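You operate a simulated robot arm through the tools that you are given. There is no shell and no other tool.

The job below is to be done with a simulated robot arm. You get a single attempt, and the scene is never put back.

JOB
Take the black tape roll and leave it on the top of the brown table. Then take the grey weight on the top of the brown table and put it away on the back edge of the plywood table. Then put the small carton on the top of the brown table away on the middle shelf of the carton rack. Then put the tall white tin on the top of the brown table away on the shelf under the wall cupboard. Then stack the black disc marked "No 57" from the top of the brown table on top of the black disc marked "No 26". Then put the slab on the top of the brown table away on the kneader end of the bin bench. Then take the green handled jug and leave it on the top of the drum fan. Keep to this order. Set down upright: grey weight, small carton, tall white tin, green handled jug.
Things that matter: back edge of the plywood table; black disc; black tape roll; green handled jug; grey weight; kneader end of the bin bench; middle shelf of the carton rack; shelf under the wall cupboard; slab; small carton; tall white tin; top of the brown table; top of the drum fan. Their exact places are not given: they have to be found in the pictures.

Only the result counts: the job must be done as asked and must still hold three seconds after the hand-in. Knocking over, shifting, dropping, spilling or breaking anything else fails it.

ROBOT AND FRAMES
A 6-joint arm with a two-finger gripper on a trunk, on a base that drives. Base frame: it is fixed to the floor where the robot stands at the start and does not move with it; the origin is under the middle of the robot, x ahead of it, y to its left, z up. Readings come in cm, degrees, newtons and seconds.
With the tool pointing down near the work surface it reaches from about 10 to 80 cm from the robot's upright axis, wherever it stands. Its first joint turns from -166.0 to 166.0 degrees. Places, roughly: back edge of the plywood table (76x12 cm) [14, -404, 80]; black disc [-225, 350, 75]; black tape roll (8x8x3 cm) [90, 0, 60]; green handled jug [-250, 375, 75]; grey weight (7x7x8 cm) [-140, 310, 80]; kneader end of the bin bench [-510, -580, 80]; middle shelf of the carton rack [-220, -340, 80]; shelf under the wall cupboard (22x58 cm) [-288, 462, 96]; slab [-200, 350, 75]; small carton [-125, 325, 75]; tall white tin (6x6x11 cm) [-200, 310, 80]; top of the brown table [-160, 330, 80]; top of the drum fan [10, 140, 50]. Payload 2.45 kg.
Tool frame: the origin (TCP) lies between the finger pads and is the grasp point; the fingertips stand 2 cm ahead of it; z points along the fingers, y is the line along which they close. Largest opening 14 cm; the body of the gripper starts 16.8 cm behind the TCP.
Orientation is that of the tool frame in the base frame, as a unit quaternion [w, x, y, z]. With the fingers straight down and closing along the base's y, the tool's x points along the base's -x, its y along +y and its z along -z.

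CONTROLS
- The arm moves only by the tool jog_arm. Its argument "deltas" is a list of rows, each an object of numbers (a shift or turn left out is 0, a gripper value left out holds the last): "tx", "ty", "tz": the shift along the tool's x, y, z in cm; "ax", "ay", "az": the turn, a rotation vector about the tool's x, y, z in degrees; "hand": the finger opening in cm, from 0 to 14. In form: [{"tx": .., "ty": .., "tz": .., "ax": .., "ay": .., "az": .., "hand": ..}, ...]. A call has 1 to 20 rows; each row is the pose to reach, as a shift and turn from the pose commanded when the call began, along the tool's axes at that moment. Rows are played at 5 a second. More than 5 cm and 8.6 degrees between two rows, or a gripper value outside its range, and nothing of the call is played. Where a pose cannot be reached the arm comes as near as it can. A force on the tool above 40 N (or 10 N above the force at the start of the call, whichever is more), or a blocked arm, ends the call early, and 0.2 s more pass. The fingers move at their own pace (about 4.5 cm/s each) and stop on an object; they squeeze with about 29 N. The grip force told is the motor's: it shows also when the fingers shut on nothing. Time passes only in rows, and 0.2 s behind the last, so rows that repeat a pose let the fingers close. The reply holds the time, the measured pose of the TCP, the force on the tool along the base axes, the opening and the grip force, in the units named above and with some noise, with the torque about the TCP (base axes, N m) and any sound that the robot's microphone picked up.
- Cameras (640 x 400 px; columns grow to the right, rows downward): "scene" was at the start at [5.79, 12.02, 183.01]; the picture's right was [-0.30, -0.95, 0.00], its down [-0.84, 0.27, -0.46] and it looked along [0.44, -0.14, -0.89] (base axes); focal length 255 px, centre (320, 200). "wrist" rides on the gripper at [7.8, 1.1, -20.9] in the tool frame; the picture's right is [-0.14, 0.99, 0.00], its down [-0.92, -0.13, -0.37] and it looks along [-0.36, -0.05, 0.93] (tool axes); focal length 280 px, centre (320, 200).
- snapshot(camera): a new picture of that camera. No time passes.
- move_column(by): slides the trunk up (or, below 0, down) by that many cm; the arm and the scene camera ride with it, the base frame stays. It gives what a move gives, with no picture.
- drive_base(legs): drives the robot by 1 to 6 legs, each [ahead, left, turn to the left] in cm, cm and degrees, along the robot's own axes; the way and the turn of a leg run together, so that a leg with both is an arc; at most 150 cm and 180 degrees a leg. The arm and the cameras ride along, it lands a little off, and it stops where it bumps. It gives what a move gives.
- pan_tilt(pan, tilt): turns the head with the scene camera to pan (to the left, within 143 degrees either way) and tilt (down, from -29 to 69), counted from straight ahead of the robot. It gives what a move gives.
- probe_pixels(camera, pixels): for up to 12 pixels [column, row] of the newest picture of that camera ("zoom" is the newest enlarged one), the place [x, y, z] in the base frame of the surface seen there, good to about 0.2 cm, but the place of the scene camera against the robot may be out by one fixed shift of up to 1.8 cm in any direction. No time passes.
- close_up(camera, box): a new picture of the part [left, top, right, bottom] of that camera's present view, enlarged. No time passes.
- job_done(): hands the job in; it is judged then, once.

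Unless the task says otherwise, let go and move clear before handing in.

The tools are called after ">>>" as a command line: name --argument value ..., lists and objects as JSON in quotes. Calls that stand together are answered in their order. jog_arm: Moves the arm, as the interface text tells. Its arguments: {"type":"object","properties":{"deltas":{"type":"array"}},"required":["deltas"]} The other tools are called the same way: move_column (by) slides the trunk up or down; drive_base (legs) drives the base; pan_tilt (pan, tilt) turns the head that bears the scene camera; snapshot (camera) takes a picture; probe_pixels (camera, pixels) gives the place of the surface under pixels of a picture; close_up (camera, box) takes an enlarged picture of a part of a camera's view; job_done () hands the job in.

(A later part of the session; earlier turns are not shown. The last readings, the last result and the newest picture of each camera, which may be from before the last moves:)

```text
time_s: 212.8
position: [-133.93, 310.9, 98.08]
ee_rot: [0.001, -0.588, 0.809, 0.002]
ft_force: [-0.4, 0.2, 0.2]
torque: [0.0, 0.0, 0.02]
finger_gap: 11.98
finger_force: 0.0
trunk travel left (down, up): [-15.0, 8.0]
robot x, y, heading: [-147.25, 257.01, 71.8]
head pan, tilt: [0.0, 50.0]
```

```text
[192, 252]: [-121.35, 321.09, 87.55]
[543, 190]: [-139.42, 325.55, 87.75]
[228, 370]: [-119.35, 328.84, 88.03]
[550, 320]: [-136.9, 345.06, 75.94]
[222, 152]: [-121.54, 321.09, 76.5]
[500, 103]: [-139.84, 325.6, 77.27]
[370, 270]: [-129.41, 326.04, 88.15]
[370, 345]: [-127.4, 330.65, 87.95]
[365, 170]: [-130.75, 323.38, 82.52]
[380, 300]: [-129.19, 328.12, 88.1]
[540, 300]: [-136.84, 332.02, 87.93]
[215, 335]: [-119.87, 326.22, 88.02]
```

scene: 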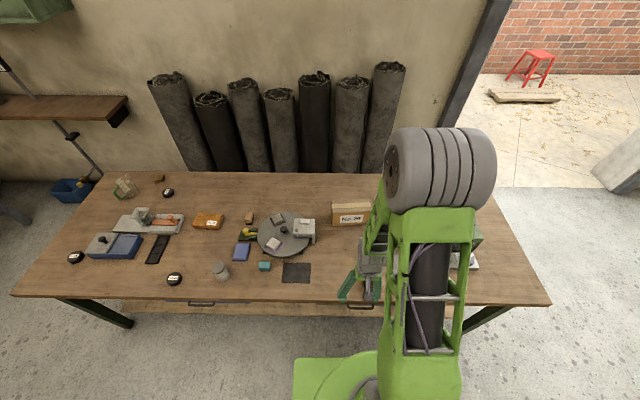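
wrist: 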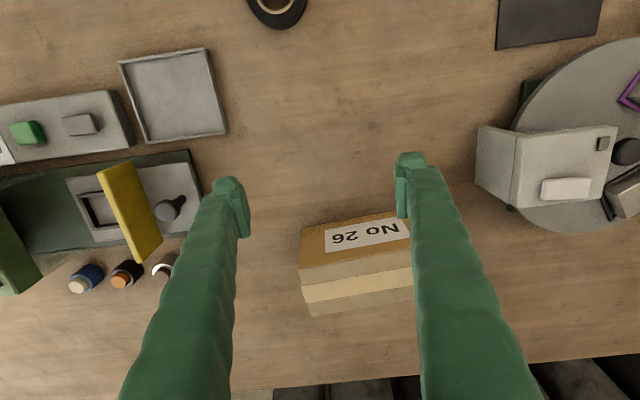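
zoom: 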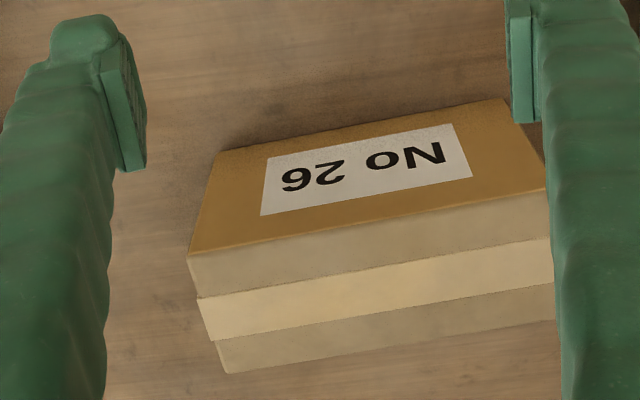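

The carton is 18.7 × 8 × 12 cm, centre about (-129.5,327.3), top z=88. It can only be gripped across its 8 cm side, and since the rack shelf has another shelf above it I want a tilted grip pointing along its length. I'll check the heights of the objects beside it.

>>> snapshot --camera "wrist"

>>> probe_pixels --camera "wrist" --pixels '[[520, 130], [540, 185], [580, 150], [560, 215], [600, 200], [480, 170], [70, 270], [130, 200], [30, 120], [150, 170], [100, 260], [20, 230]]'

```text
taken
```

wrist: 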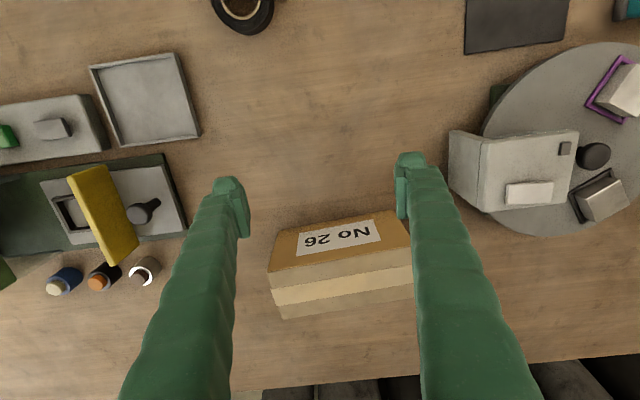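

```text
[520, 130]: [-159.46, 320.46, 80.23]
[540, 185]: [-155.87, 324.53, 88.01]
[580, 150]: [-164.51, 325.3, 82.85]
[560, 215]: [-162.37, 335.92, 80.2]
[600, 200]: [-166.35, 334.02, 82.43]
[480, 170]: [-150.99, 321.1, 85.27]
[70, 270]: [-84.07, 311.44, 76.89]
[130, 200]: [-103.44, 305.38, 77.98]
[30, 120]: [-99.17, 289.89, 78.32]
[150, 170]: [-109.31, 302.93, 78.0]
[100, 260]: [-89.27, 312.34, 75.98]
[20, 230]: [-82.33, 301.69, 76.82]
```

The grey box to the left tops out at 88, so a 40° tilt with fingers pointing down-right is clear. First I'll move over the carton and turn the tool so it closes across the 8 cm side.

>>> jog_arm --deltas '[{"tx": -1.7, "tz": -1, "az": 8}, {"tx": -3.4, "tz": -2, "az": 16}, {"tx": -5.1, "tz": -2, "az": 24}, {"tx": -6.8, "tz": -2, "az": 32}, {"tx": -8.5, "ty": 0.4, "tz": -2, "az": 40}, {"tx": -10.2, "ty": 0.5, "tz": -2, "az": 48}, {"tx": -11.9, "ty": 0.6, "tz": -2, "az": 56}, {"tx": -13.6, "ty": 0.7, "tz": -2, "az": 64}, {"tx": -15.3, "ty": 0.8, "tz": -2, "az": 72}, {"tx": -17, "ty": 0.9, "tz": -2, "az": 80}, {"tx": -17, "ty": 0.9, "tz": -2, "az": 86}]'

>>> jog_arm --deltas '[{"ay": -8}, {"ay": -16}, {"ay": -24}, {"ay": -32}, {"ay": -40}]'

>>> snapshot --camera "wrist"

>>> snapshot --camera "scene"

```text
time_s: 215.2
position: [-129.19, 327.21, 100.14]
ee_rot: [0.0, 0.123, 0.992, 0.001]
ft_force: [-0.1, 1.0, 0.9]
torque: [0.0, -0.02, 0.04]
finger_gap: 12.01
finger_force: 0.1
trunk travel left (down, up): [-15.0, 8.0]
robot x, y, heading: [-146.71, 256.83, 72.2]
head pan, tilt: [0.0, 50.0]
```

```text
time_s: 216.4
position: [-129.27, 327.06, 99.95]
ee_rot: [0.34, 0.116, 0.932, -0.04]
ft_force: [-0.3, -0.1, -0.2]
torque: [0.02, 0.02, -0.01]
finger_gap: 12.0
finger_force: 0.1
trunk travel left (down, up): [-15.0, 8.0]
robot x, y, heading: [-147.17, 256.77, 72.0]
head pan, tilt: [0.0, 50.0]
```

```text
taken
```

wrist: 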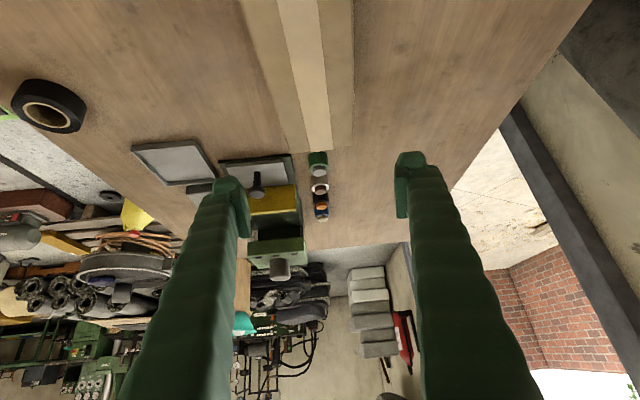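

```text
taken
```

scene: 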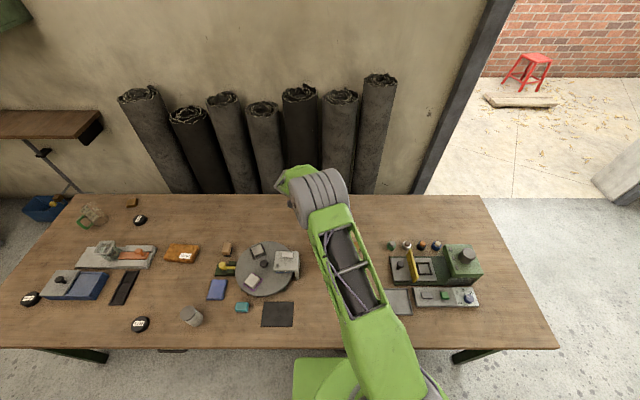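

The tilted pose was reached; the carton lies at the picture's top between columns 250 and 353. I'll probe its edges to check centring.

>>> probe_pixels --camera "wrist" --pixels '[[300, 60], [262, 40], [351, 40], [290, 130], [348, 130], [320, 10], [310, 145], [250, 10]]'

```text
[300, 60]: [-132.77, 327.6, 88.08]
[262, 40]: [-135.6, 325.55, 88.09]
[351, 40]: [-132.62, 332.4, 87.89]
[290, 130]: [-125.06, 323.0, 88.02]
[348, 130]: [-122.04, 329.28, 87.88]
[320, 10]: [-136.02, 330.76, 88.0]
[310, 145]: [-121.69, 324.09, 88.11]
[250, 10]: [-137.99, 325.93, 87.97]
```

Centred within 0.3 cm. I'll descend vertically to TCP z≈85.5 and close on the carton.

>>> jog_arm --deltas '[{"tx": 2.6, "ty": 0.25, "tz": 3.05}, {"tx": 5.2, "ty": 0.25, "tz": 6.1}, {"tx": 7.8, "ty": 0.25, "tz": 9.2}, {"tx": 9.3, "ty": 0.25, "tz": 11.05}, {"tx": 9.3, "ty": 0.25, "tz": 11.05}]'

>>> jog_arm --deltas '[{"hand": 10}, {"hand": 8}, {"hand": 6}, {"hand": 6}, {"hand": 6}, {"hand": 6}]'

>>> snapshot --camera "scene"

```text
time_s: 217.6
position: [-129.3, 327.37, 85.64]
ee_rot: [0.338, 0.116, 0.933, -0.041]
ft_force: [0.0, -0.8, 0.1]
torque: [0.02, 0.01, -0.01]
finger_gap: 12.01
finger_force: 0.1
trunk travel left (down, up): [-15.0, 8.0]
robot x, y, heading: [-146.91, 256.95, 71.7]
head pan, tilt: [0.0, 50.0]
```

```text
time_s: 219.0
position: [-129.32, 327.47, 85.68]
ee_rot: [0.338, 0.116, 0.933, -0.041]
ft_force: [0.6, 2.3, 1.6]
torque: [-0.2, 0.07, 0.12]
finger_gap: 9.28
finger_force: 29.0
trunk travel left (down, up): [-15.0, 8.0]
robot x, y, heading: [-147.23, 256.29, 72.0]
head pan, tilt: [0.0, 50.0]
```

```text
taken
```

scene: 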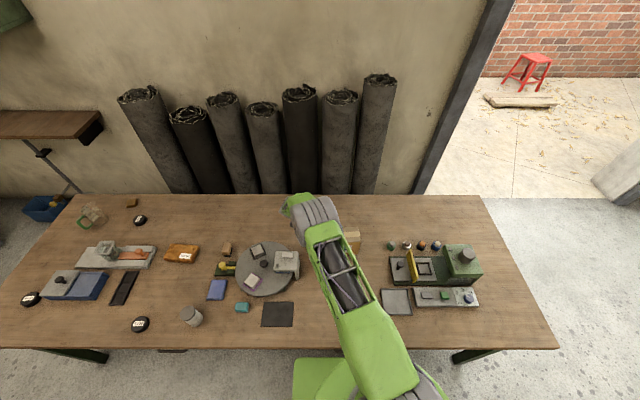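

The fingers stopped at 9.28 cm with 29 N. I'll lift straight up 16 cm and check the load and picture.

>>> jog_arm --deltas '[{"tx": -1.3, "tz": -1.5}, {"tx": -3.9, "tz": -4.6}, {"tx": -6.5, "tz": -7.6}, {"tx": -9, "tz": -10.7}, {"tx": -10.3, "tz": -12.2}, {"tx": -10.3, "tz": -12.2}]'

>>> snapshot --camera "wrist"

>>> snapshot --camera "scene"

```text
time_s: 220.4
position: [-129.2, 327.26, 101.52]
ee_rot: [0.338, 0.115, 0.933, -0.041]
ft_force: [-0.4, 0.2, -10.8]
torque: [-0.03, 0.0, 0.01]
finger_gap: 9.31
finger_force: 29.1
trunk travel left (down, up): [-15.0, 8.0]
robot x, y, heading: [-146.72, 256.71, 72.2]
head pan, tilt: [0.0, 50.0]
```

```text
taken
```

wrist: 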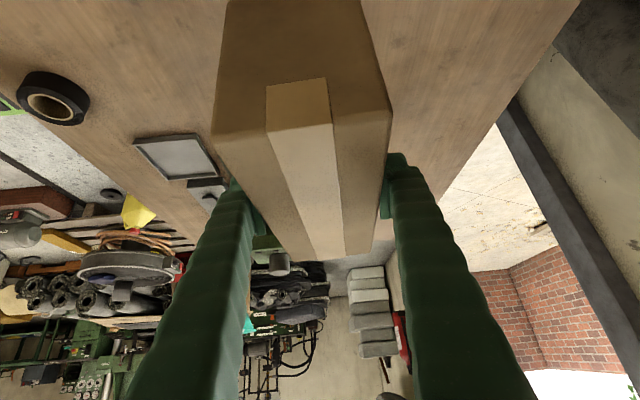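

```text
taken
```

scene: 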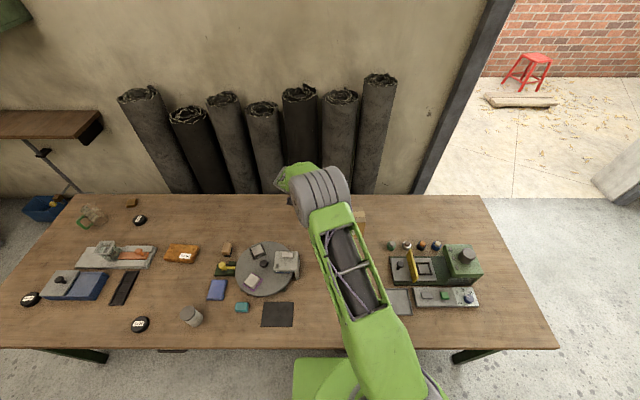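

The carton is held level and balanced. I'll back the base 60 cm away from the table, then swing the tool about the vertical so it points ahead.

>>> drive_base --legs '[[-60, 0, 0]]'

>>> jog_arm --deltas '[{"ax": -5, "az": -5.95}, {"ax": -10, "az": -11.9}, {"ax": -15, "az": -17.85}, {"ax": -20, "az": -23.8}, {"ax": -25, "az": -29.7}, {"ax": -30, "az": -35.7}, {"ax": -35, "az": -41.6}, {"ax": -40, "az": -47.6}, {"ax": -45, "az": -53.5}, {"ax": -50, "az": -59.5}, {"ax": -55, "az": -65.4}]'

>>> snapshot --camera "wrist"

>>> snapshot --camera "scene"

```text
time_s: 223.8
position: [-147.54, 270.35, 101.49]
ee_rot: [0.338, 0.117, 0.933, -0.041]
ft_force: [-0.7, 0.7, -9.7]
torque: [0.03, -0.05, 0.02]
finger_gap: 9.26
finger_force: 28.8
trunk travel left (down, up): [-15.0, 8.0]
robot x, y, heading: [-165.22, 200.23, 71.7]
head pan, tilt: [0.0, 50.0]
```

```text
time_s: 226.2
position: [-148.83, 270.81, 101.69]
ee_rot: [0.282, -0.544, 0.766, 0.194]
ft_force: [-0.8, -0.3, -10.8]
torque: [-0.01, -0.06, -0.04]
finger_gap: 9.28
finger_force: 29.6
out of reach, approached as far as the arm can: row 11
trunk travel left (down, up): [-15.0, 8.0]
robot x, y, heading: [-165.41, 200.23, 71.9]
head pan, tilt: [0.0, 50.0]
```

```text
taken
```

wrist: 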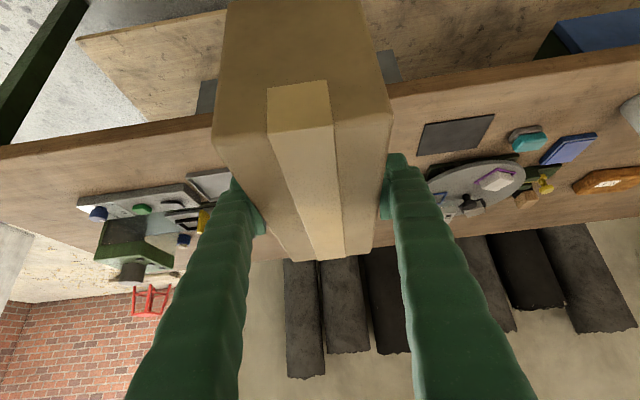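

```text
taken
```

scene: 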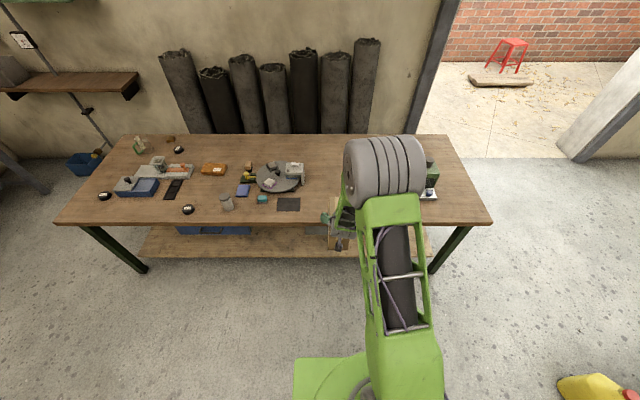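

The carton now points ahead, level, near the limit of the wrist. I'll keep this pose and drive backward south through the hall to view the rack.

>>> drive_base --legs '[[-74, -48, 0], [-74, -48, 0], [-79, -31, 0], [-79, -31, 0]]'

>>> pan_tilt --pan 143 --tilt 30

>>> snapshot --camera "scene"

>>> pan_tilt --pan -143 --tilt 30

>>> snapshot --camera "scene"

```text
time_s: 243.4
position: [-91.87, -66.72, 101.75]
ee_rot: [0.282, -0.543, 0.767, 0.194]
ft_force: [-0.6, -0.9, -10.6]
torque: [0.01, 0.0, 0.02]
finger_gap: 9.27
finger_force: 28.6
trunk travel left (down, up): [-15.0, 8.0]
robot x, y, heading: [-108.92, -137.49, 71.6]
head pan, tilt: [0.0, 50.0]
```

```text
time_s: 245.6
position: [-91.72, -66.78, 101.74]
ee_rot: [0.281, -0.543, 0.767, 0.194]
ft_force: [-0.2, 0.9, -10.4]
torque: [-0.01, -0.01, -0.01]
finger_gap: 9.3
finger_force: 29.2
trunk travel left (down, up): [-15.0, 8.0]
robot x, y, heading: [-109.09, -137.72, 71.6]
head pan, tilt: [143.0, 30.0]
```

```text
taken
```

scene: 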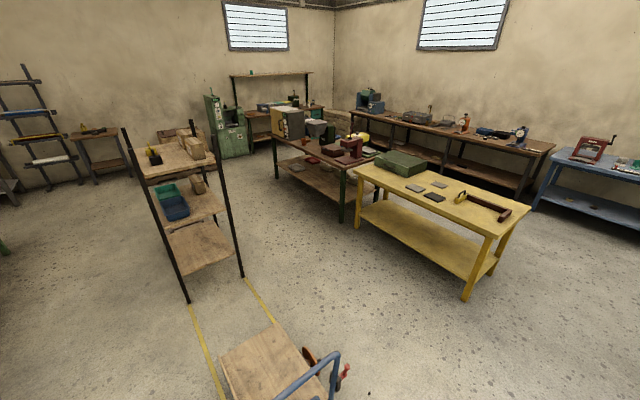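

```text
time_s: 249.6
position: [-91.76, -66.82, 101.69]
ee_rot: [0.281, -0.543, 0.767, 0.193]
ft_force: [-0.1, -0.2, -10.7]
torque: [0.0, 0.01, 0.0]
finger_gap: 9.28
finger_force: 28.5
trunk travel left (down, up): [-15.0, 8.0]
robot x, y, heading: [-108.29, -137.55, 71.5]
head pan, tilt: [-143.0, 30.0]
```

```text
taken
```

scene: 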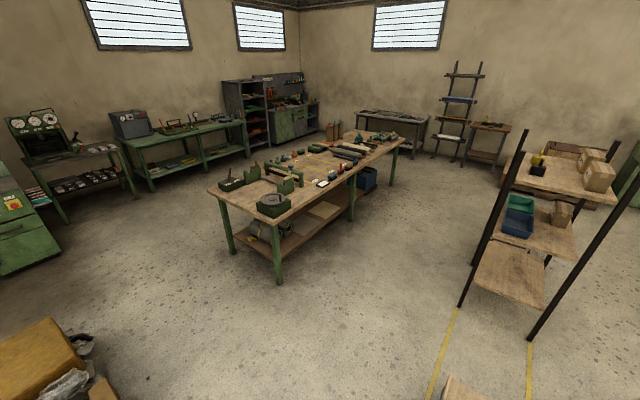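

The rack is visible at right; its middle shelf holds the green and blue bins, with free wood to their right/front. I'll zoom in and probe its geometry.

>>> close_up --camera "scene" --box '[440, 120, 640, 350]'

>>> probe_pixels --camera "scene" --pixels '[[497, 240], [580, 258], [506, 180], [622, 202], [461, 306], [531, 340], [546, 265], [475, 285], [540, 310], [520, 226], [520, 204], [560, 215]]'

```text
1.74 times, centred on (540, 235) of scene
```

zoom: 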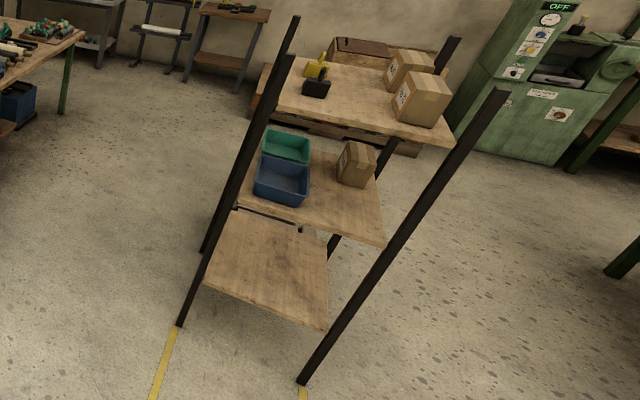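

```text
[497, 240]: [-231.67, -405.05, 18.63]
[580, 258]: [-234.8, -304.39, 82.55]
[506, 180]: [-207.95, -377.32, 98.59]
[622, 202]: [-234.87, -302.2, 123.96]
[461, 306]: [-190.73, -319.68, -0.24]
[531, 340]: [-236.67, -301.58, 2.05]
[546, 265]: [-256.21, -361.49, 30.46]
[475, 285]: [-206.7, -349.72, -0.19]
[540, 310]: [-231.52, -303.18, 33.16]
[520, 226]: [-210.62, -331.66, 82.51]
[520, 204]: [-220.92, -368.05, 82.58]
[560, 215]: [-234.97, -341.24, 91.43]
```

The rack's front posts stand at (-190.7,-319.7) and (-236.7,-301.6), open to the north where the trolley stands. I'll look down at the trolley and the area to the west to choose an approach side.

>>> pan_tilt --pan 143 --tilt 38

>>> snapshot --camera "scene"

>>> close_up --camera "scene" --box '[100, 60, 280, 260]'

>>> probe_pixels --camera "scene" --pixels '[[187, 261], [242, 235], [210, 320], [300, 280], [265, 325], [240, 370], [340, 330], [335, 300], [466, 255], [340, 175], [495, 225], [250, 260]]'

```text
time_s: 253.5
position: [-91.87, -66.86, 101.72]
ee_rot: [0.281, -0.543, 0.767, 0.193]
ft_force: [0.1, 0.3, -10.4]
torque: [0.03, 0.05, 0.0]
finger_gap: 9.28
finger_force: 28.8
trunk travel left (down, up): [-15.0, 8.0]
robot x, y, heading: [-108.83, -137.66, 71.6]
head pan, tilt: [143.0, 38.0]
```

```text
taken
```

scene: 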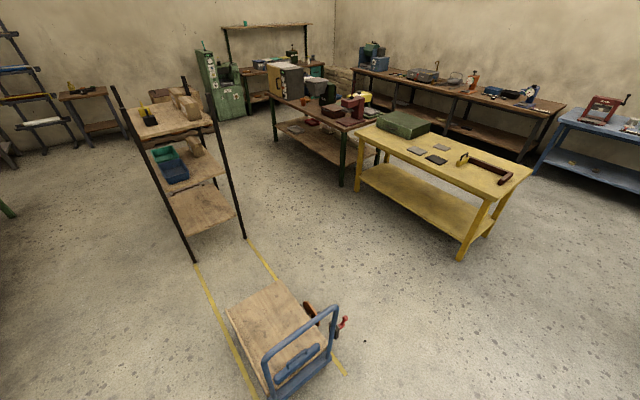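

```text
2.00 times, centred on (190, 160) of scene
```

zoom: 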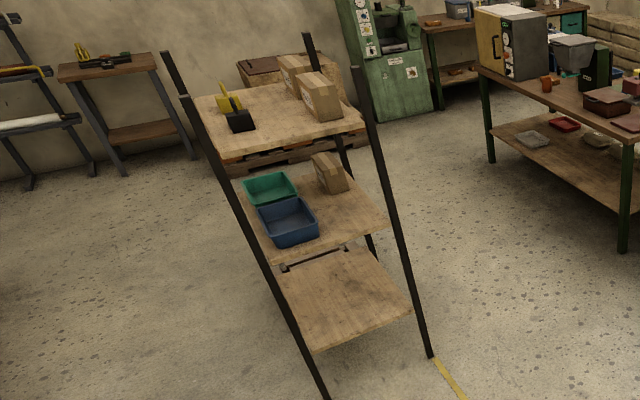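

```text
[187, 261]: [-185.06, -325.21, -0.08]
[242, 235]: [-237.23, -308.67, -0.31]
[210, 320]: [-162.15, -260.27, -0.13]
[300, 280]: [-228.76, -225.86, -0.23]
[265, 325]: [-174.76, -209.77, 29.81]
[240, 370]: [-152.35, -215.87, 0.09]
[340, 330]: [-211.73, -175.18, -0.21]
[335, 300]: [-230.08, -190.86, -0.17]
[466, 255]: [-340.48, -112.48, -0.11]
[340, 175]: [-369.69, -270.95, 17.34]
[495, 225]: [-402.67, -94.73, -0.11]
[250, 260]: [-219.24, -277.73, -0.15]
```

The front lane is blocked by the trolley, but the west side has room near (-300,-297), reachable between trolley and yellow table. I'll probe the middle shelf's surface and free area in the latest enlargement.

>>> probe_pixels --camera "zoom" --pixels '[[350, 215], [378, 225], [330, 240], [365, 200], [340, 200], [345, 180], [320, 235], [285, 245], [330, 165], [430, 355], [370, 255], [342, 235]]'

>>> probe_pixels --camera "zoom" --pixels '[[300, 205], [318, 240], [300, 180], [355, 185], [225, 152], [355, 120], [270, 140], [620, 245], [485, 160], [330, 65], [305, 40], [365, 115]]'

```text
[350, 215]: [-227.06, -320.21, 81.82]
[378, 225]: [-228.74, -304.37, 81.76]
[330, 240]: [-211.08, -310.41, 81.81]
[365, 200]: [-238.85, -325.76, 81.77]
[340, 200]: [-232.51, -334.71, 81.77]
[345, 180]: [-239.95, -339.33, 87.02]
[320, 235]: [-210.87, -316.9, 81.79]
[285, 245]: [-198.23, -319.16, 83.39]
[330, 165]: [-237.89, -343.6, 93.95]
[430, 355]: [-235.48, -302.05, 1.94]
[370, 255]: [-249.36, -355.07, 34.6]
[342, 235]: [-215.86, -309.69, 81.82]
```

```text
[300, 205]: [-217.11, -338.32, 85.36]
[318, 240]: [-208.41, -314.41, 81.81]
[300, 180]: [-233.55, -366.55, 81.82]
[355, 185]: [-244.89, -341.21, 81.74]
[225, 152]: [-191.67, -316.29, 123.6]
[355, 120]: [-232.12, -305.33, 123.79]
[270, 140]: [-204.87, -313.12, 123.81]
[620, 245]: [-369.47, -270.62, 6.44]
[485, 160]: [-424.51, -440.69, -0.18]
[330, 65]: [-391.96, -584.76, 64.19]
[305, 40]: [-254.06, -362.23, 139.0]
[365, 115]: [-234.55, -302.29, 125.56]
```

The middle shelf is at z≈82 with free wood about 27 × 36 cm at its north-west part; the top shelf is at 124. I'll raise the trunk, lower the carton relative to it, and test how far I can retract it for carrying.

>>> move_column --by 8

>>> jog_arm --deltas '[{"tx": 2.4, "tz": 2.9}, {"tx": 4.8, "tz": 5.8}, {"tx": 7.2, "tz": 8.6}, {"tx": 9.6, "tz": 11.5}, {"tx": 11.7, "tz": 9.7}, {"tx": 13.9, "tz": 7.9}, {"tx": 16.1, "tz": 6.1}, {"tx": 18.2, "tz": 4.3}, {"tx": 20.3, "tz": 2.5}]'

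```text
time_s: 254.7
position: [-91.72, -66.88, 109.57]
ee_rot: [0.281, -0.543, 0.767, 0.194]
ft_force: [0.3, 0.1, -11.2]
torque: [0.06, -0.04, -0.04]
finger_gap: 9.25
finger_force: 29.0
trunk travel left (down, up): [-23.0, 0.0]
robot x, y, heading: [-108.95, -137.74, 71.6]
head pan, tilt: [143.0, 38.0]
```

```text
time_s: 256.7
position: [-92.04, -76.08, 97.07]
ee_rot: [0.291, -0.566, 0.757, 0.147]
ft_force: [0.1, 0.5, -10.6]
torque: [0.04, 0.02, 0.01]
finger_gap: 9.29
finger_force: 28.9
out of reach, approached as far as the arm can: row 1, 2, 3, 4, 5, 6, 7, 8, 9
trunk travel left (down, up): [-23.0, 0.0]
robot x, y, heading: [-109.23, -137.58, 71.5]
head pan, tilt: [143.0, 38.0]
```

The arm hit a limit and the carton rolled by about 6°. I'll look at the arm's posture before continuing.

>>> pan_tilt --pan 0 --tilt 40

>>> snapshot --camera "scene"

>>> snapshot --camera "wrist"

```text
time_s: 258.9
position: [-92.2, -75.94, 97.09]
ee_rot: [0.292, -0.565, 0.758, 0.147]
ft_force: [-0.9, 0.9, -10.8]
torque: [0.09, 0.05, 0.01]
finger_gap: 9.28
finger_force: 29.0
trunk travel left (down, up): [-23.0, 0.0]
robot x, y, heading: [-108.83, -137.57, 71.5]
head pan, tilt: [0.0, 40.0]
```

```text
taken
```

scene: 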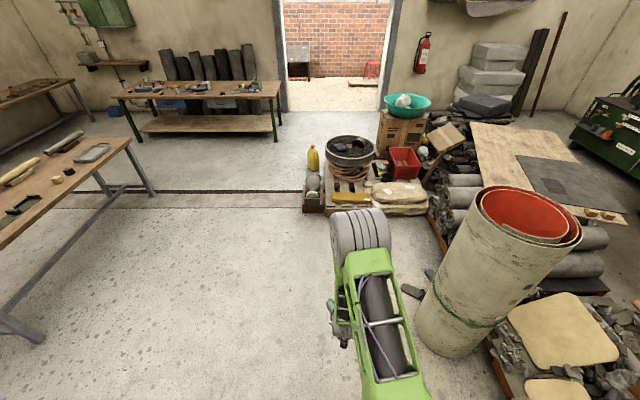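

```text
taken
```

wrist: 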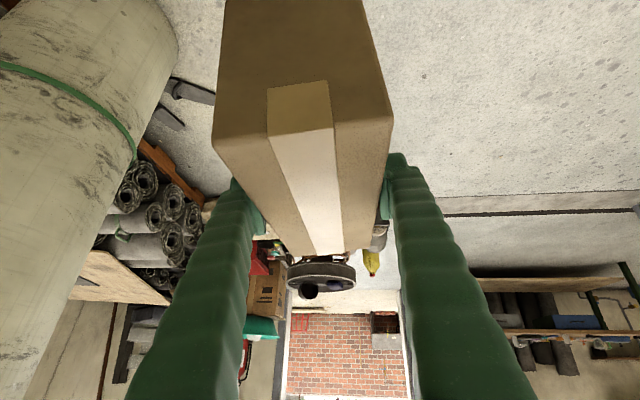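

The limit comes from the wrist when the hand is too close in; farther out it is fine. I'll send a null move to see whether the commanded pose equals the present one.

>>> jog_arm --deltas '[{"tx": 0}]'

```text
time_s: 259.3
position: [-92.11, -76.02, 97.01]
ee_rot: [0.292, -0.565, 0.757, 0.147]
ft_force: [-1.0, -1.0, -10.0]
torque: [0.06, 0.0, -0.01]
finger_gap: 9.29
finger_force: 29.0
trunk travel left (down, up): [-23.0, 0.0]
robot x, y, heading: [-108.62, -137.59, 71.6]
head pan, tilt: [0.0, 40.0]
```

The commanded pose equals the present one. I'll extend outward 10 cm, lower 5 cm and restore the level orientation.

>>> jog_arm --deltas '[{"tx": -1.8, "ty": 0.13, "tz": 3.5, "ax": -1, "ay": -0.5, "az": 0.8}, {"tx": -3.6, "ty": 0.27, "tz": 7, "ax": -2.8, "ay": -1.2, "az": 2.3}, {"tx": -5.3, "ty": 0.4, "tz": 10.4, "ax": -4.9, "ay": -2.05, "az": 3.97}, {"tx": -5.3, "ty": 0.4, "tz": 10.4, "ax": -4.9, "ay": -2.05, "az": 3.97}]'

```text
time_s: 260.3
position: [-90.24, -64.43, 92.4]
ee_rot: [0.286, -0.547, 0.768, 0.172]
ft_force: [0.0, 0.5, -11.6]
torque: [0.07, 0.01, 0.02]
finger_gap: 9.28
finger_force: 28.6
out of reach, approached as far as the arm can: row 1, 2, 3, 4
trunk travel left (down, up): [-23.0, 0.0]
robot x, y, heading: [-109.04, -137.62, 71.5]
head pan, tilt: [0.0, 40.0]
```

The limit is the wrist lining up with the forearm when the tool points straight ahead; pointed sideways it is free. I'll turn the tool 30° to the right while restoring the carton's level attitude.

>>> jog_arm --deltas '[{"ax": 4, "ay": 0, "az": 6}, {"ax": 8, "ay": -0.1, "az": 12}, {"ax": 12, "ay": -0.15, "az": 18}, {"ax": 16.05, "ay": -0.2, "az": 24}, {"ax": 16.05, "ay": -0.2, "az": 24}]'

>>> pan_tilt --pan 100 --tilt 30

>>> snapshot --camera "scene"

```text
time_s: 261.5
position: [-90.34, -64.55, 92.33]
ee_rot: [0.319, -0.331, 0.88, 0.122]
ft_force: [0.1, 0.4, -9.6]
torque: [0.01, -0.02, 0.02]
finger_gap: 9.3
finger_force: 29.0
trunk travel left (down, up): [-23.0, 0.0]
robot x, y, heading: [-108.58, -137.79, 71.4]
head pan, tilt: [0.0, 40.0]
```

```text
time_s: 263.3
position: [-90.42, -64.53, 92.4]
ee_rot: [0.319, -0.331, 0.88, 0.121]
ft_force: [0.5, 0.8, -11.2]
torque: [0.03, -0.06, 0.01]
finger_gap: 9.27
finger_force: 28.6
trunk travel left (down, up): [-23.0, 0.0]
robot x, y, heading: [-108.69, -137.52, 71.6]
head pan, tilt: [100.0, 30.0]
```

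```text
taken
```

scene: 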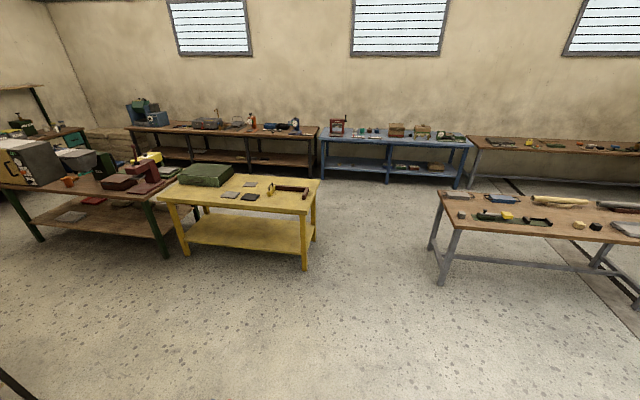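

>>> probe_pixels --camera "scene" --pixels '[[305, 270], [185, 255], [166, 256], [300, 213], [160, 200], [440, 283], [150, 195], [165, 205], [315, 180], [440, 195], [42, 240], [20, 400]]'

```text
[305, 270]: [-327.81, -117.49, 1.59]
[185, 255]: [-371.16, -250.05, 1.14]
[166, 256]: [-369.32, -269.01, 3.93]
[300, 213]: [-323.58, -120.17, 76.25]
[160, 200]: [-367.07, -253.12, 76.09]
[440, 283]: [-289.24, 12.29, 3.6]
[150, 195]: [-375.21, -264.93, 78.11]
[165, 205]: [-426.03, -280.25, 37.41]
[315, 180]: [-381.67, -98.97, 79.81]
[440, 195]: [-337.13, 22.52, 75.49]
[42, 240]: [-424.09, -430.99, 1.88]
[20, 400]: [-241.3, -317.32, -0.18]
```

The aisle between the rack's west side and the yellow/green tables is about 137 cm wide. I'll go left past the trolley and then straight back down the aisle, carton trailing in front.

>>> drive_base --legs '[[15, 75, 0], [0, 75, 0], [-65, 0, 0], [-65, 0, 0]]'

>>> pan_tilt --pan -110 --tilt 35

>>> snapshot --camera "scene"

```text
time_s: 283.3
position: [-269.02, -129.38, 92.41]
ee_rot: [0.317, -0.341, 0.876, 0.124]
ft_force: [-0.4, 0.0, -11.5]
torque: [0.03, -0.03, -0.01]
finger_gap: 9.28
finger_force: 28.8
trunk travel left (down, up): [-23.0, 0.0]
robot x, y, heading: [-286.02, -202.59, 73.0]
head pan, tilt: [100.0, 30.0]
```

```text
time_s: 286.4
position: [-269.1, -129.25, 92.42]
ee_rot: [0.318, -0.341, 0.876, 0.125]
ft_force: [-0.1, -1.2, -11.0]
torque: [0.05, -0.03, -0.03]
finger_gap: 9.27
finger_force: 29.2
trunk travel left (down, up): [-23.0, 0.0]
robot x, y, heading: [-285.92, -202.41, 72.8]
head pan, tilt: [-110.0, 35.0]
```

```text
taken
```

scene: 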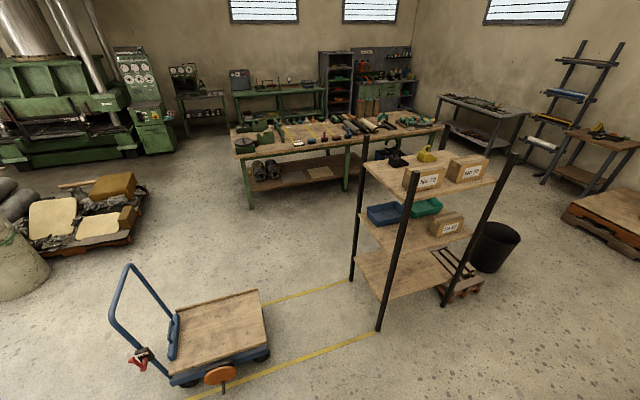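

A clear view: middle shelf with bins at (400,212), a carton at (445,222), free wood in front of it. I'll zoom in and re-probe the shelf.

>>> close_up --camera "scene" --box '[335, 130, 535, 340]'

>>> probe_pixels --camera "scene" --pixels '[[380, 328], [443, 305], [352, 278], [405, 250], [420, 243], [395, 240], [430, 240], [460, 235], [432, 233], [390, 226], [470, 232], [400, 195]]'

```text
1.90 times, centred on (435, 235) of scene
```

zoom: 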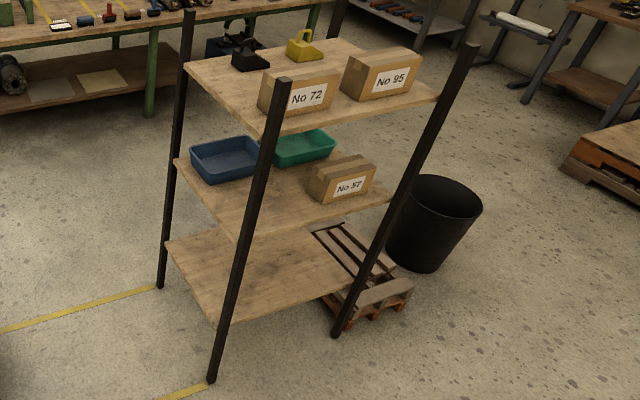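

```text
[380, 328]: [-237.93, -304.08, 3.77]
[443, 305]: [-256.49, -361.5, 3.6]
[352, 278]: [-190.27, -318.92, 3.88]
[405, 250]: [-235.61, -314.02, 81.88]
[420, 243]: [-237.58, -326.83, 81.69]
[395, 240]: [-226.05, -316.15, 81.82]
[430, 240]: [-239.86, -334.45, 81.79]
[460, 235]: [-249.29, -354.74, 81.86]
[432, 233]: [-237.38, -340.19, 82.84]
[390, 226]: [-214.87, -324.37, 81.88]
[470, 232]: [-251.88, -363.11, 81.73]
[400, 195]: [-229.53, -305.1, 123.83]
```

The rack is aligned with my heading; free zone spans about 28 × 30 cm next to its north-west post. I'll back down the aisle 129 cm to a spot beside it.

>>> drive_base --legs '[[0, 0, -1], [-65, 0, 0], [-64.5, 0, 0]]'

>>> jog_arm --deltas '[{"tx": 0}]'

>>> pan_tilt --pan -70 --tilt 45

>>> snapshot --camera "scene"

```text
time_s: 293.5
position: [-307.9, -252.46, 92.37]
ee_rot: [0.318, -0.337, 0.878, 0.123]
ft_force: [0.3, -0.5, -10.8]
torque: [0.04, -0.06, 0.01]
finger_gap: 9.29
finger_force: 28.9
trunk travel left (down, up): [-23.0, 0.0]
robot x, y, heading: [-324.84, -325.75, 72.4]
head pan, tilt: [-110.0, 35.0]
```

```text
time_s: 293.9
position: [-307.77, -252.52, 92.28]
ee_rot: [0.317, -0.338, 0.878, 0.123]
ft_force: [-0.4, -0.7, -10.0]
torque: [0.02, -0.03, 0.0]
finger_gap: 9.28
finger_force: 29.2
trunk travel left (down, up): [-23.0, 0.0]
robot x, y, heading: [-325.46, -325.51, 72.5]
head pan, tilt: [-110.0, 35.0]
```

```text
time_s: 295.0
position: [-307.92, -252.46, 92.36]
ee_rot: [0.318, -0.338, 0.877, 0.124]
ft_force: [-0.1, -0.2, -11.4]
torque: [0.04, -0.05, 0.0]
finger_gap: 9.25
finger_force: 29.6
trunk travel left (down, up): [-23.0, 0.0]
robot x, y, heading: [-324.87, -325.74, 72.5]
head pan, tilt: [-70.0, 45.0]
```

```text
taken
```

scene: 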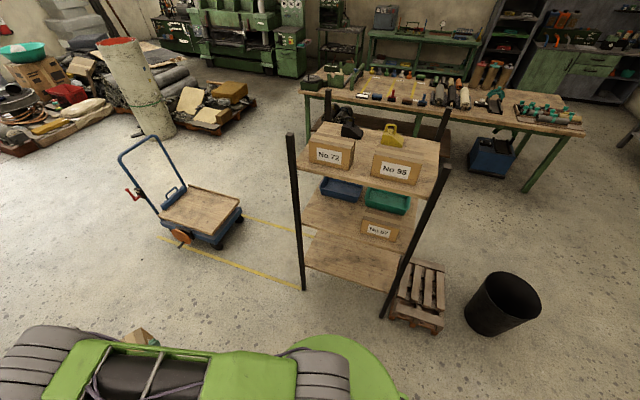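

The robot is placed at (-325,-326), heading 72.5°. I'll raise the carton 2.2 cm and turn the tool 60° so it points at the rack.

>>> jog_arm --deltas '[{"tx": -0.7, "tz": -0.85, "ax": 4.85, "az": 5.8}, {"tx": -1.41, "tz": -1.69, "ax": 9.7, "az": 11.6}, {"tx": -1.41, "tz": -1.69, "ax": 14.55, "az": 17.4}, {"tx": -1.41, "tz": -1.69, "ax": 19.4, "az": 23.2}, {"tx": -1.41, "tz": -1.69, "ax": 24.25, "az": 29}, {"tx": -1.41, "tz": -1.69, "ax": 29.1, "az": 34.8}, {"tx": -1.41, "tz": -1.69, "ax": 33.95, "az": 40.6}, {"tx": -1.41, "tz": -1.69, "ax": 38.8, "ay": -0.15, "az": 46.4}, {"tx": -1.41, "tz": -1.69, "ax": 38.8, "ay": -0.15, "az": 46.4}]'

```text
time_s: 297.0
position: [-307.89, -252.6, 94.65]
ee_rot: [0.337, 0.15, 0.928, -0.054]
ft_force: [0.1, -0.7, -10.8]
torque: [0.01, -0.05, 0.04]
finger_gap: 9.28
finger_force: 29.4
trunk travel left (down, up): [-23.0, 0.0]
robot x, y, heading: [-325.14, -325.7, 72.5]
head pan, tilt: [-70.0, 45.0]
```

Tool axes are as wanted (pointing at yaw -18°, level). I'll translate the carton in a straight line to just outside the shelf's west side.

>>> jog_arm --deltas '[{"tx": -2.99, "ty": -2.51, "tz": 2.49}, {"tx": -5.98, "ty": -5.02, "tz": 4.99}, {"tx": -8.96, "ty": -7.54, "tz": 7.48}, {"tx": -11.95, "ty": -10.05, "tz": 9.98}, {"tx": -14.94, "ty": -12.56, "tz": 12.47}, {"tx": -17.93, "ty": -15.07, "tz": 14.96}, {"tx": -20.9, "ty": -17.6, "tz": 17.46}, {"tx": -23.9, "ty": -20.1, "tz": 19.95}, {"tx": -26.9, "ty": -22.6, "tz": 22.4}, {"tx": -29.9, "ty": -25.1, "tz": 24.9}]'

>>> snapshot --camera "scene"

```text
time_s: 299.2
position: [-278.04, -287.76, 94.88]
ee_rot: [0.334, 0.151, 0.929, -0.058]
ft_force: [1.2, 0.7, -10.8]
torque: [0.0, -0.02, -0.03]
finger_gap: 9.29
finger_force: 29.7
out of reach, approached as far as the arm can: row 10
trunk travel left (down, up): [-23.0, 0.0]
robot x, y, heading: [-324.77, -325.83, 72.2]
head pan, tilt: [-70.0, 45.0]
```

```text
taken
```

scene: 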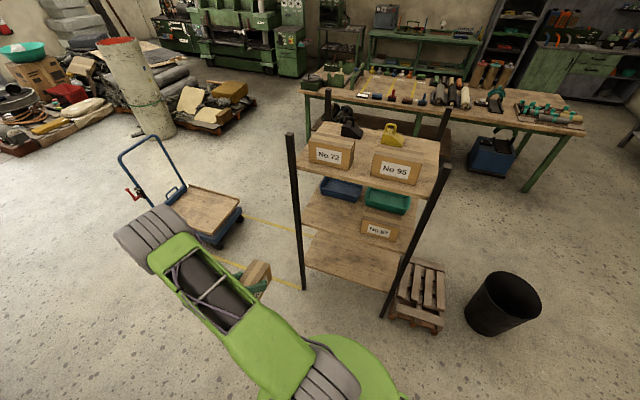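

Another reach limit at that close radius; the arm needs to stay farther out. I'll extend ahead and right in the robot frame to find a workable pose, then place the base accordingly.

>>> jog_arm --deltas '[{"tx": -2.4, "ty": 2.4, "tz": 2.0}, {"tx": -4.8, "ty": 4.8, "tz": 4.0}, {"tx": -7.2, "ty": 7.2, "tz": 6.1}, {"tx": -9.7, "ty": 9.5, "tz": 8.1}, {"tx": -12.1, "ty": 11.9, "tz": 10.1}]'

```text
time_s: 300.4
position: [-259.57, -281.38, 94.95]
ee_rot: [0.337, 0.15, 0.928, -0.053]
ft_force: [-0.3, 1.0, -11.6]
torque: [-0.03, -0.03, 0.03]
finger_gap: 9.31
finger_force: 29.4
trunk travel left (down, up): [-23.0, 0.0]
robot x, y, heading: [-324.98, -325.47, 72.1]
head pan, tilt: [-70.0, 45.0]
```

That pose is reached cleanly. Before moving the base back 31 cm, I'll look behind to check that the aisle is free.

>>> pan_tilt --pan -143 --tilt 45

>>> snapshot --camera "scene"

>>> pan_tilt --pan 143 --tilt 45

>>> snapshot --camera "scene"

```text
time_s: 301.8
position: [-259.71, -281.3, 94.96]
ee_rot: [0.336, 0.151, 0.928, -0.053]
ft_force: [-0.1, -0.3, -10.5]
torque: [-0.05, -0.03, 0.0]
finger_gap: 9.31
finger_force: 28.7
trunk travel left (down, up): [-23.0, 0.0]
robot x, y, heading: [-325.44, -325.47, 72.5]
head pan, tilt: [-143.0, 45.0]
```

```text
taken
```

scene: 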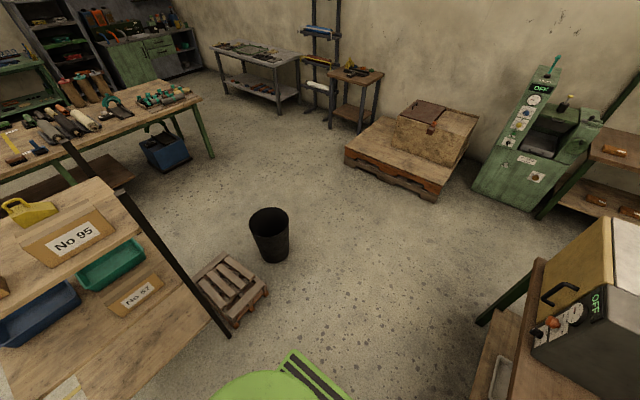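

```text
time_s: 305.8
position: [-259.78, -281.29, 95.13]
ee_rot: [0.337, 0.15, 0.928, -0.053]
ft_force: [-0.5, 0.4, -11.4]
torque: [-0.03, -0.04, -0.02]
finger_gap: 9.3
finger_force: 28.6
trunk travel left (down, up): [-23.0, 0.0]
robot x, y, heading: [-325.47, -325.7, 72.2]
head pan, tilt: [143.0, 45.0]
```

```text
taken
```

scene: 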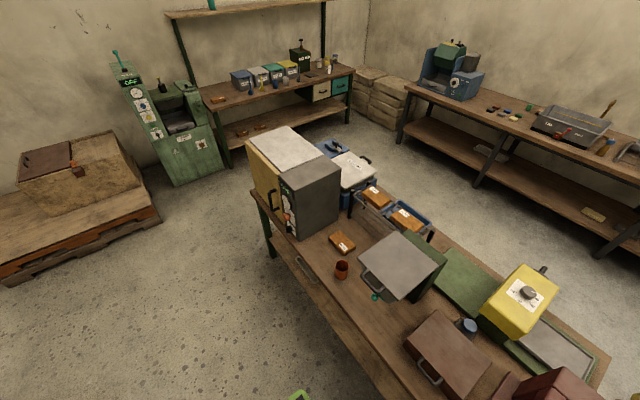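

Behind is open floor. I'll back 31 cm, then look at the shelf entry from the scene camera.

>>> drive_base --legs '[[-31, 0, 0]]'

>>> pan_tilt --pan -65 --tilt 35

>>> snapshot --camera "scene"

>>> snapshot --camera "wrist"

```text
time_s: 307.9
position: [-269.05, -310.69, 95.06]
ee_rot: [0.337, 0.149, 0.928, -0.053]
ft_force: [0.0, 0.0, -10.1]
torque: [-0.02, -0.06, 0.01]
finger_gap: 9.27
finger_force: 28.6
trunk travel left (down, up): [-23.0, 0.0]
robot x, y, heading: [-334.34, -354.86, 72.9]
head pan, tilt: [143.0, 45.0]
```

```text
time_s: 310.9
position: [-269.24, -310.58, 95.07]
ee_rot: [0.336, 0.151, 0.928, -0.054]
ft_force: [-0.4, 0.4, -9.6]
torque: [-0.03, -0.07, -0.03]
finger_gap: 9.28
finger_force: 29.2
trunk travel left (down, up): [-23.0, 0.0]
robot x, y, heading: [-334.59, -355.03, 72.6]
head pan, tilt: [-65.0, 35.0]
```

```text
taken
```

scene: 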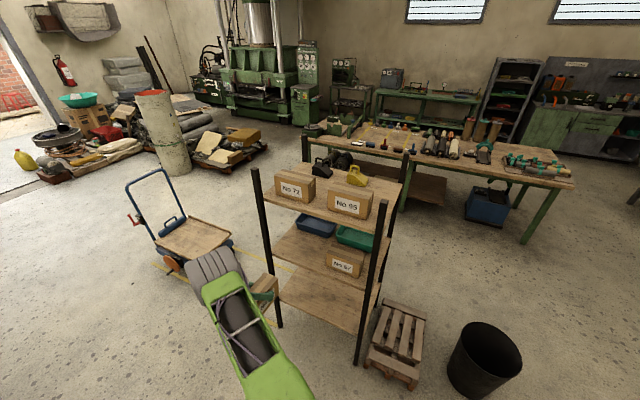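

```text
taken
```

wrist: 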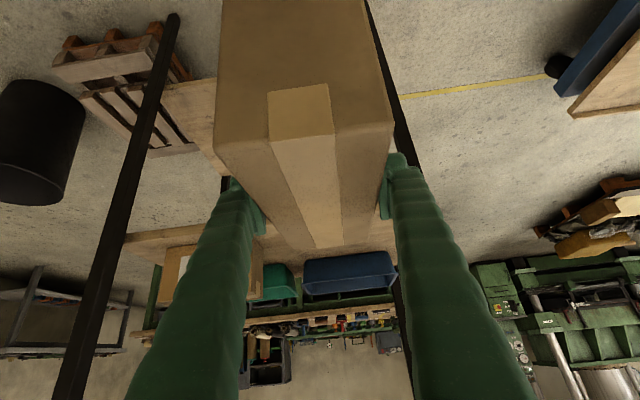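

The carton hangs outside the rack, with the NW post just right of it at (380,60) and shelf wood at (160,240). I'll probe these with the wrist camera to verify clearances.

>>> probe_pixels --camera "wrist" --pixels '[[160, 240], [190, 262], [275, 283], [350, 270], [375, 30], [392, 90], [405, 130], [412, 380], [100, 270], [230, 235], [280, 230], [380, 240]]'

```text
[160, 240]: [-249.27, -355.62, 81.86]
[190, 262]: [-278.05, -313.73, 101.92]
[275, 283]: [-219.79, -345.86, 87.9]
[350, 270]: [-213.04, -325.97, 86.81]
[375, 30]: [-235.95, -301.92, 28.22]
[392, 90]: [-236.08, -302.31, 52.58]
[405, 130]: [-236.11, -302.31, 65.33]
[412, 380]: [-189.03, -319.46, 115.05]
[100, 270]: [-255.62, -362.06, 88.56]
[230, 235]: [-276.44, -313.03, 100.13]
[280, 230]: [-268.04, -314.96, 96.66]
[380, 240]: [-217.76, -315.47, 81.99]
```

Shelf top is 82.0 and the post is clear. I'll check the carton's levelness by probing its top face.

>>> probe_pixels --camera "wrist" --pixels '[[300, 145], [235, 150], [375, 140], [310, 180], [315, 235], [290, 240], [345, 240], [300, 60], [260, 40], [350, 40], [225, 130], [385, 125]]'

```text
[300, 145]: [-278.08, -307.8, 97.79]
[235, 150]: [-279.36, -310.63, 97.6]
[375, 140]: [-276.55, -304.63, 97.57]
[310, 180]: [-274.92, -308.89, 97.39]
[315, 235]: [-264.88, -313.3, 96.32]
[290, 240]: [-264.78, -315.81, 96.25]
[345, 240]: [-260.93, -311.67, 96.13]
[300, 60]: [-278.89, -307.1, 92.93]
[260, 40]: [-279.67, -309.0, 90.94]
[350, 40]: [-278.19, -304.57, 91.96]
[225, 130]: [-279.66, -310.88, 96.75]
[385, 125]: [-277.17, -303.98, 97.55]
```

The carton is pitched nose-down about 5.5° (rear top 97.8, front top 96.1). I'll rotate the tool by -5.6° about its y to level it, and re-probe.

>>> jog_arm --deltas '[{"ay": -2.8}, {"ay": -5.6}, {"ay": -5.6}]'

>>> snapshot --camera "wrist"

>>> probe_pixels --camera "wrist" --pixels '[[300, 145], [235, 150], [375, 140], [310, 180], [315, 235], [290, 240], [345, 240], [300, 60], [260, 40], [350, 40], [225, 130], [385, 125]]'

```text
time_s: 311.7
position: [-269.23, -310.69, 95.1]
ee_rot: [0.382, 0.147, 0.91, -0.061]
ft_force: [-0.2, -0.9, -11.0]
torque: [0.02, -0.03, -0.01]
finger_gap: 9.28
finger_force: 28.6
trunk travel left (down, up): [-23.0, 0.0]
robot x, y, heading: [-334.7, -355.35, 72.5]
head pan, tilt: [-65.0, 35.0]
```

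```text
taken
```

wrist: 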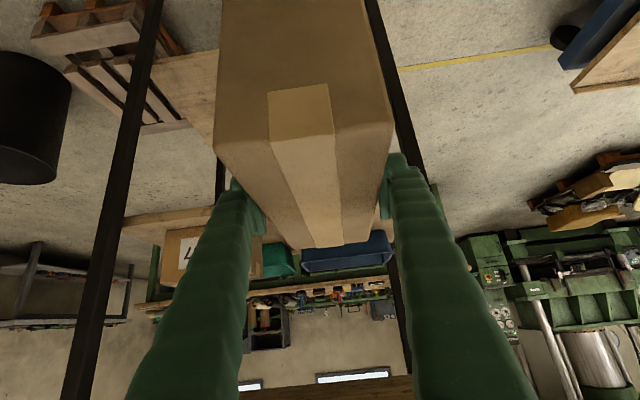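

```text
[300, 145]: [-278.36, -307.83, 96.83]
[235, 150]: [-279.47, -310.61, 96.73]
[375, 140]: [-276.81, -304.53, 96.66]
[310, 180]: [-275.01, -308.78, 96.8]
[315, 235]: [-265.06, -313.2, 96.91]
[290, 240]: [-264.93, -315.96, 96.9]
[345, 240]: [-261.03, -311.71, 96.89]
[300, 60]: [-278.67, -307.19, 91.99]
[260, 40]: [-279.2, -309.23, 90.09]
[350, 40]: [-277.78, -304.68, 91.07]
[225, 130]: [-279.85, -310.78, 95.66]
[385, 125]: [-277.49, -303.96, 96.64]
```

The carton is level now (top 96.85 throughout), bottom at about 84.9, 2.9 above the shelf. I'll slide the base right by 20 cm, check, then another 18.

>>> drive_base --legs '[[0, -20, 0]]'

>>> snapshot --camera "wrist"

>>> snapshot --camera "scene"

```text
time_s: 314.1
position: [-249.94, -316.58, 95.08]
ee_rot: [0.381, 0.146, 0.911, -0.059]
ft_force: [-0.1, 0.1, -11.5]
torque: [0.02, 0.0, -0.04]
finger_gap: 9.26
finger_force: 29.5
trunk travel left (down, up): [-23.0, 0.0]
robot x, y, heading: [-315.21, -361.59, 72.5]
head pan, tilt: [-65.0, 35.0]
```

```text
taken
```

wrist: 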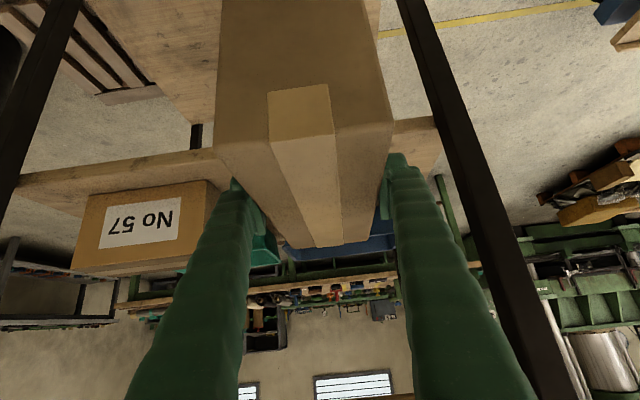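

```text
taken
```

scene: 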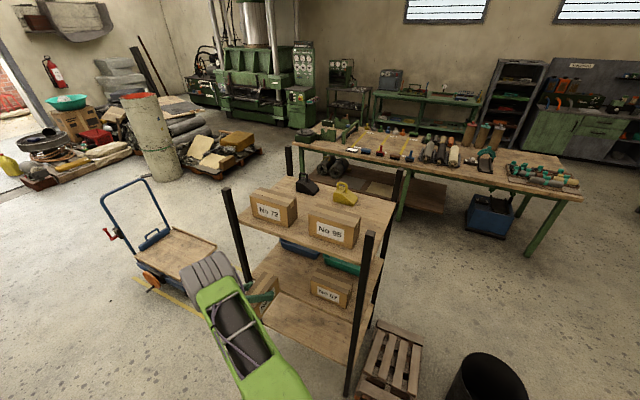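

The carton is entering between the posts at the right height. The elbow joint at (215,270) seems near the NW post in the view, so I'll probe both before continuing.

>>> probe_pixels --camera "scene" --pixels '[[210, 262], [230, 262], [240, 280], [215, 290], [226, 190], [238, 240], [245, 270], [262, 290], [270, 285], [280, 380], [195, 265], [235, 300]]'

>>> close_up --camera "scene" --box '[170, 180, 330, 400]'

```text
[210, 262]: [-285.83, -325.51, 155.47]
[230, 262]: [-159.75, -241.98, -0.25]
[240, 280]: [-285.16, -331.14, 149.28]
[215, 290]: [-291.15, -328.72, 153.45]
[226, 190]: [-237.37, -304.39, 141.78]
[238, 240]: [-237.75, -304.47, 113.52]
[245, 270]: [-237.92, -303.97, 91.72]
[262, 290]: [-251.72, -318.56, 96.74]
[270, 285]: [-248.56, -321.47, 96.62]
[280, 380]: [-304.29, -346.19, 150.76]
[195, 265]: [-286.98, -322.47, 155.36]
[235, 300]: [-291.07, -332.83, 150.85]
```

```text
1.82 times, centred on (250, 290) of scene
```

zoom: 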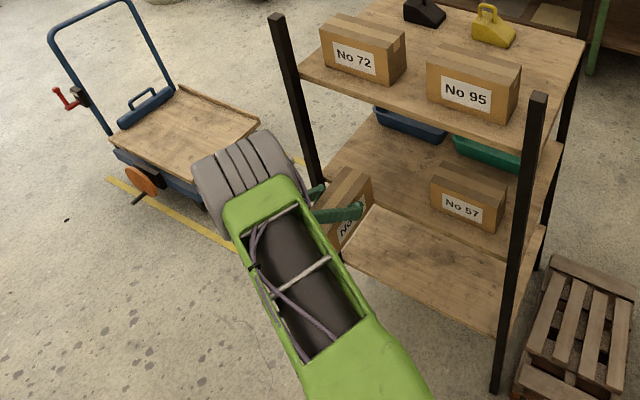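

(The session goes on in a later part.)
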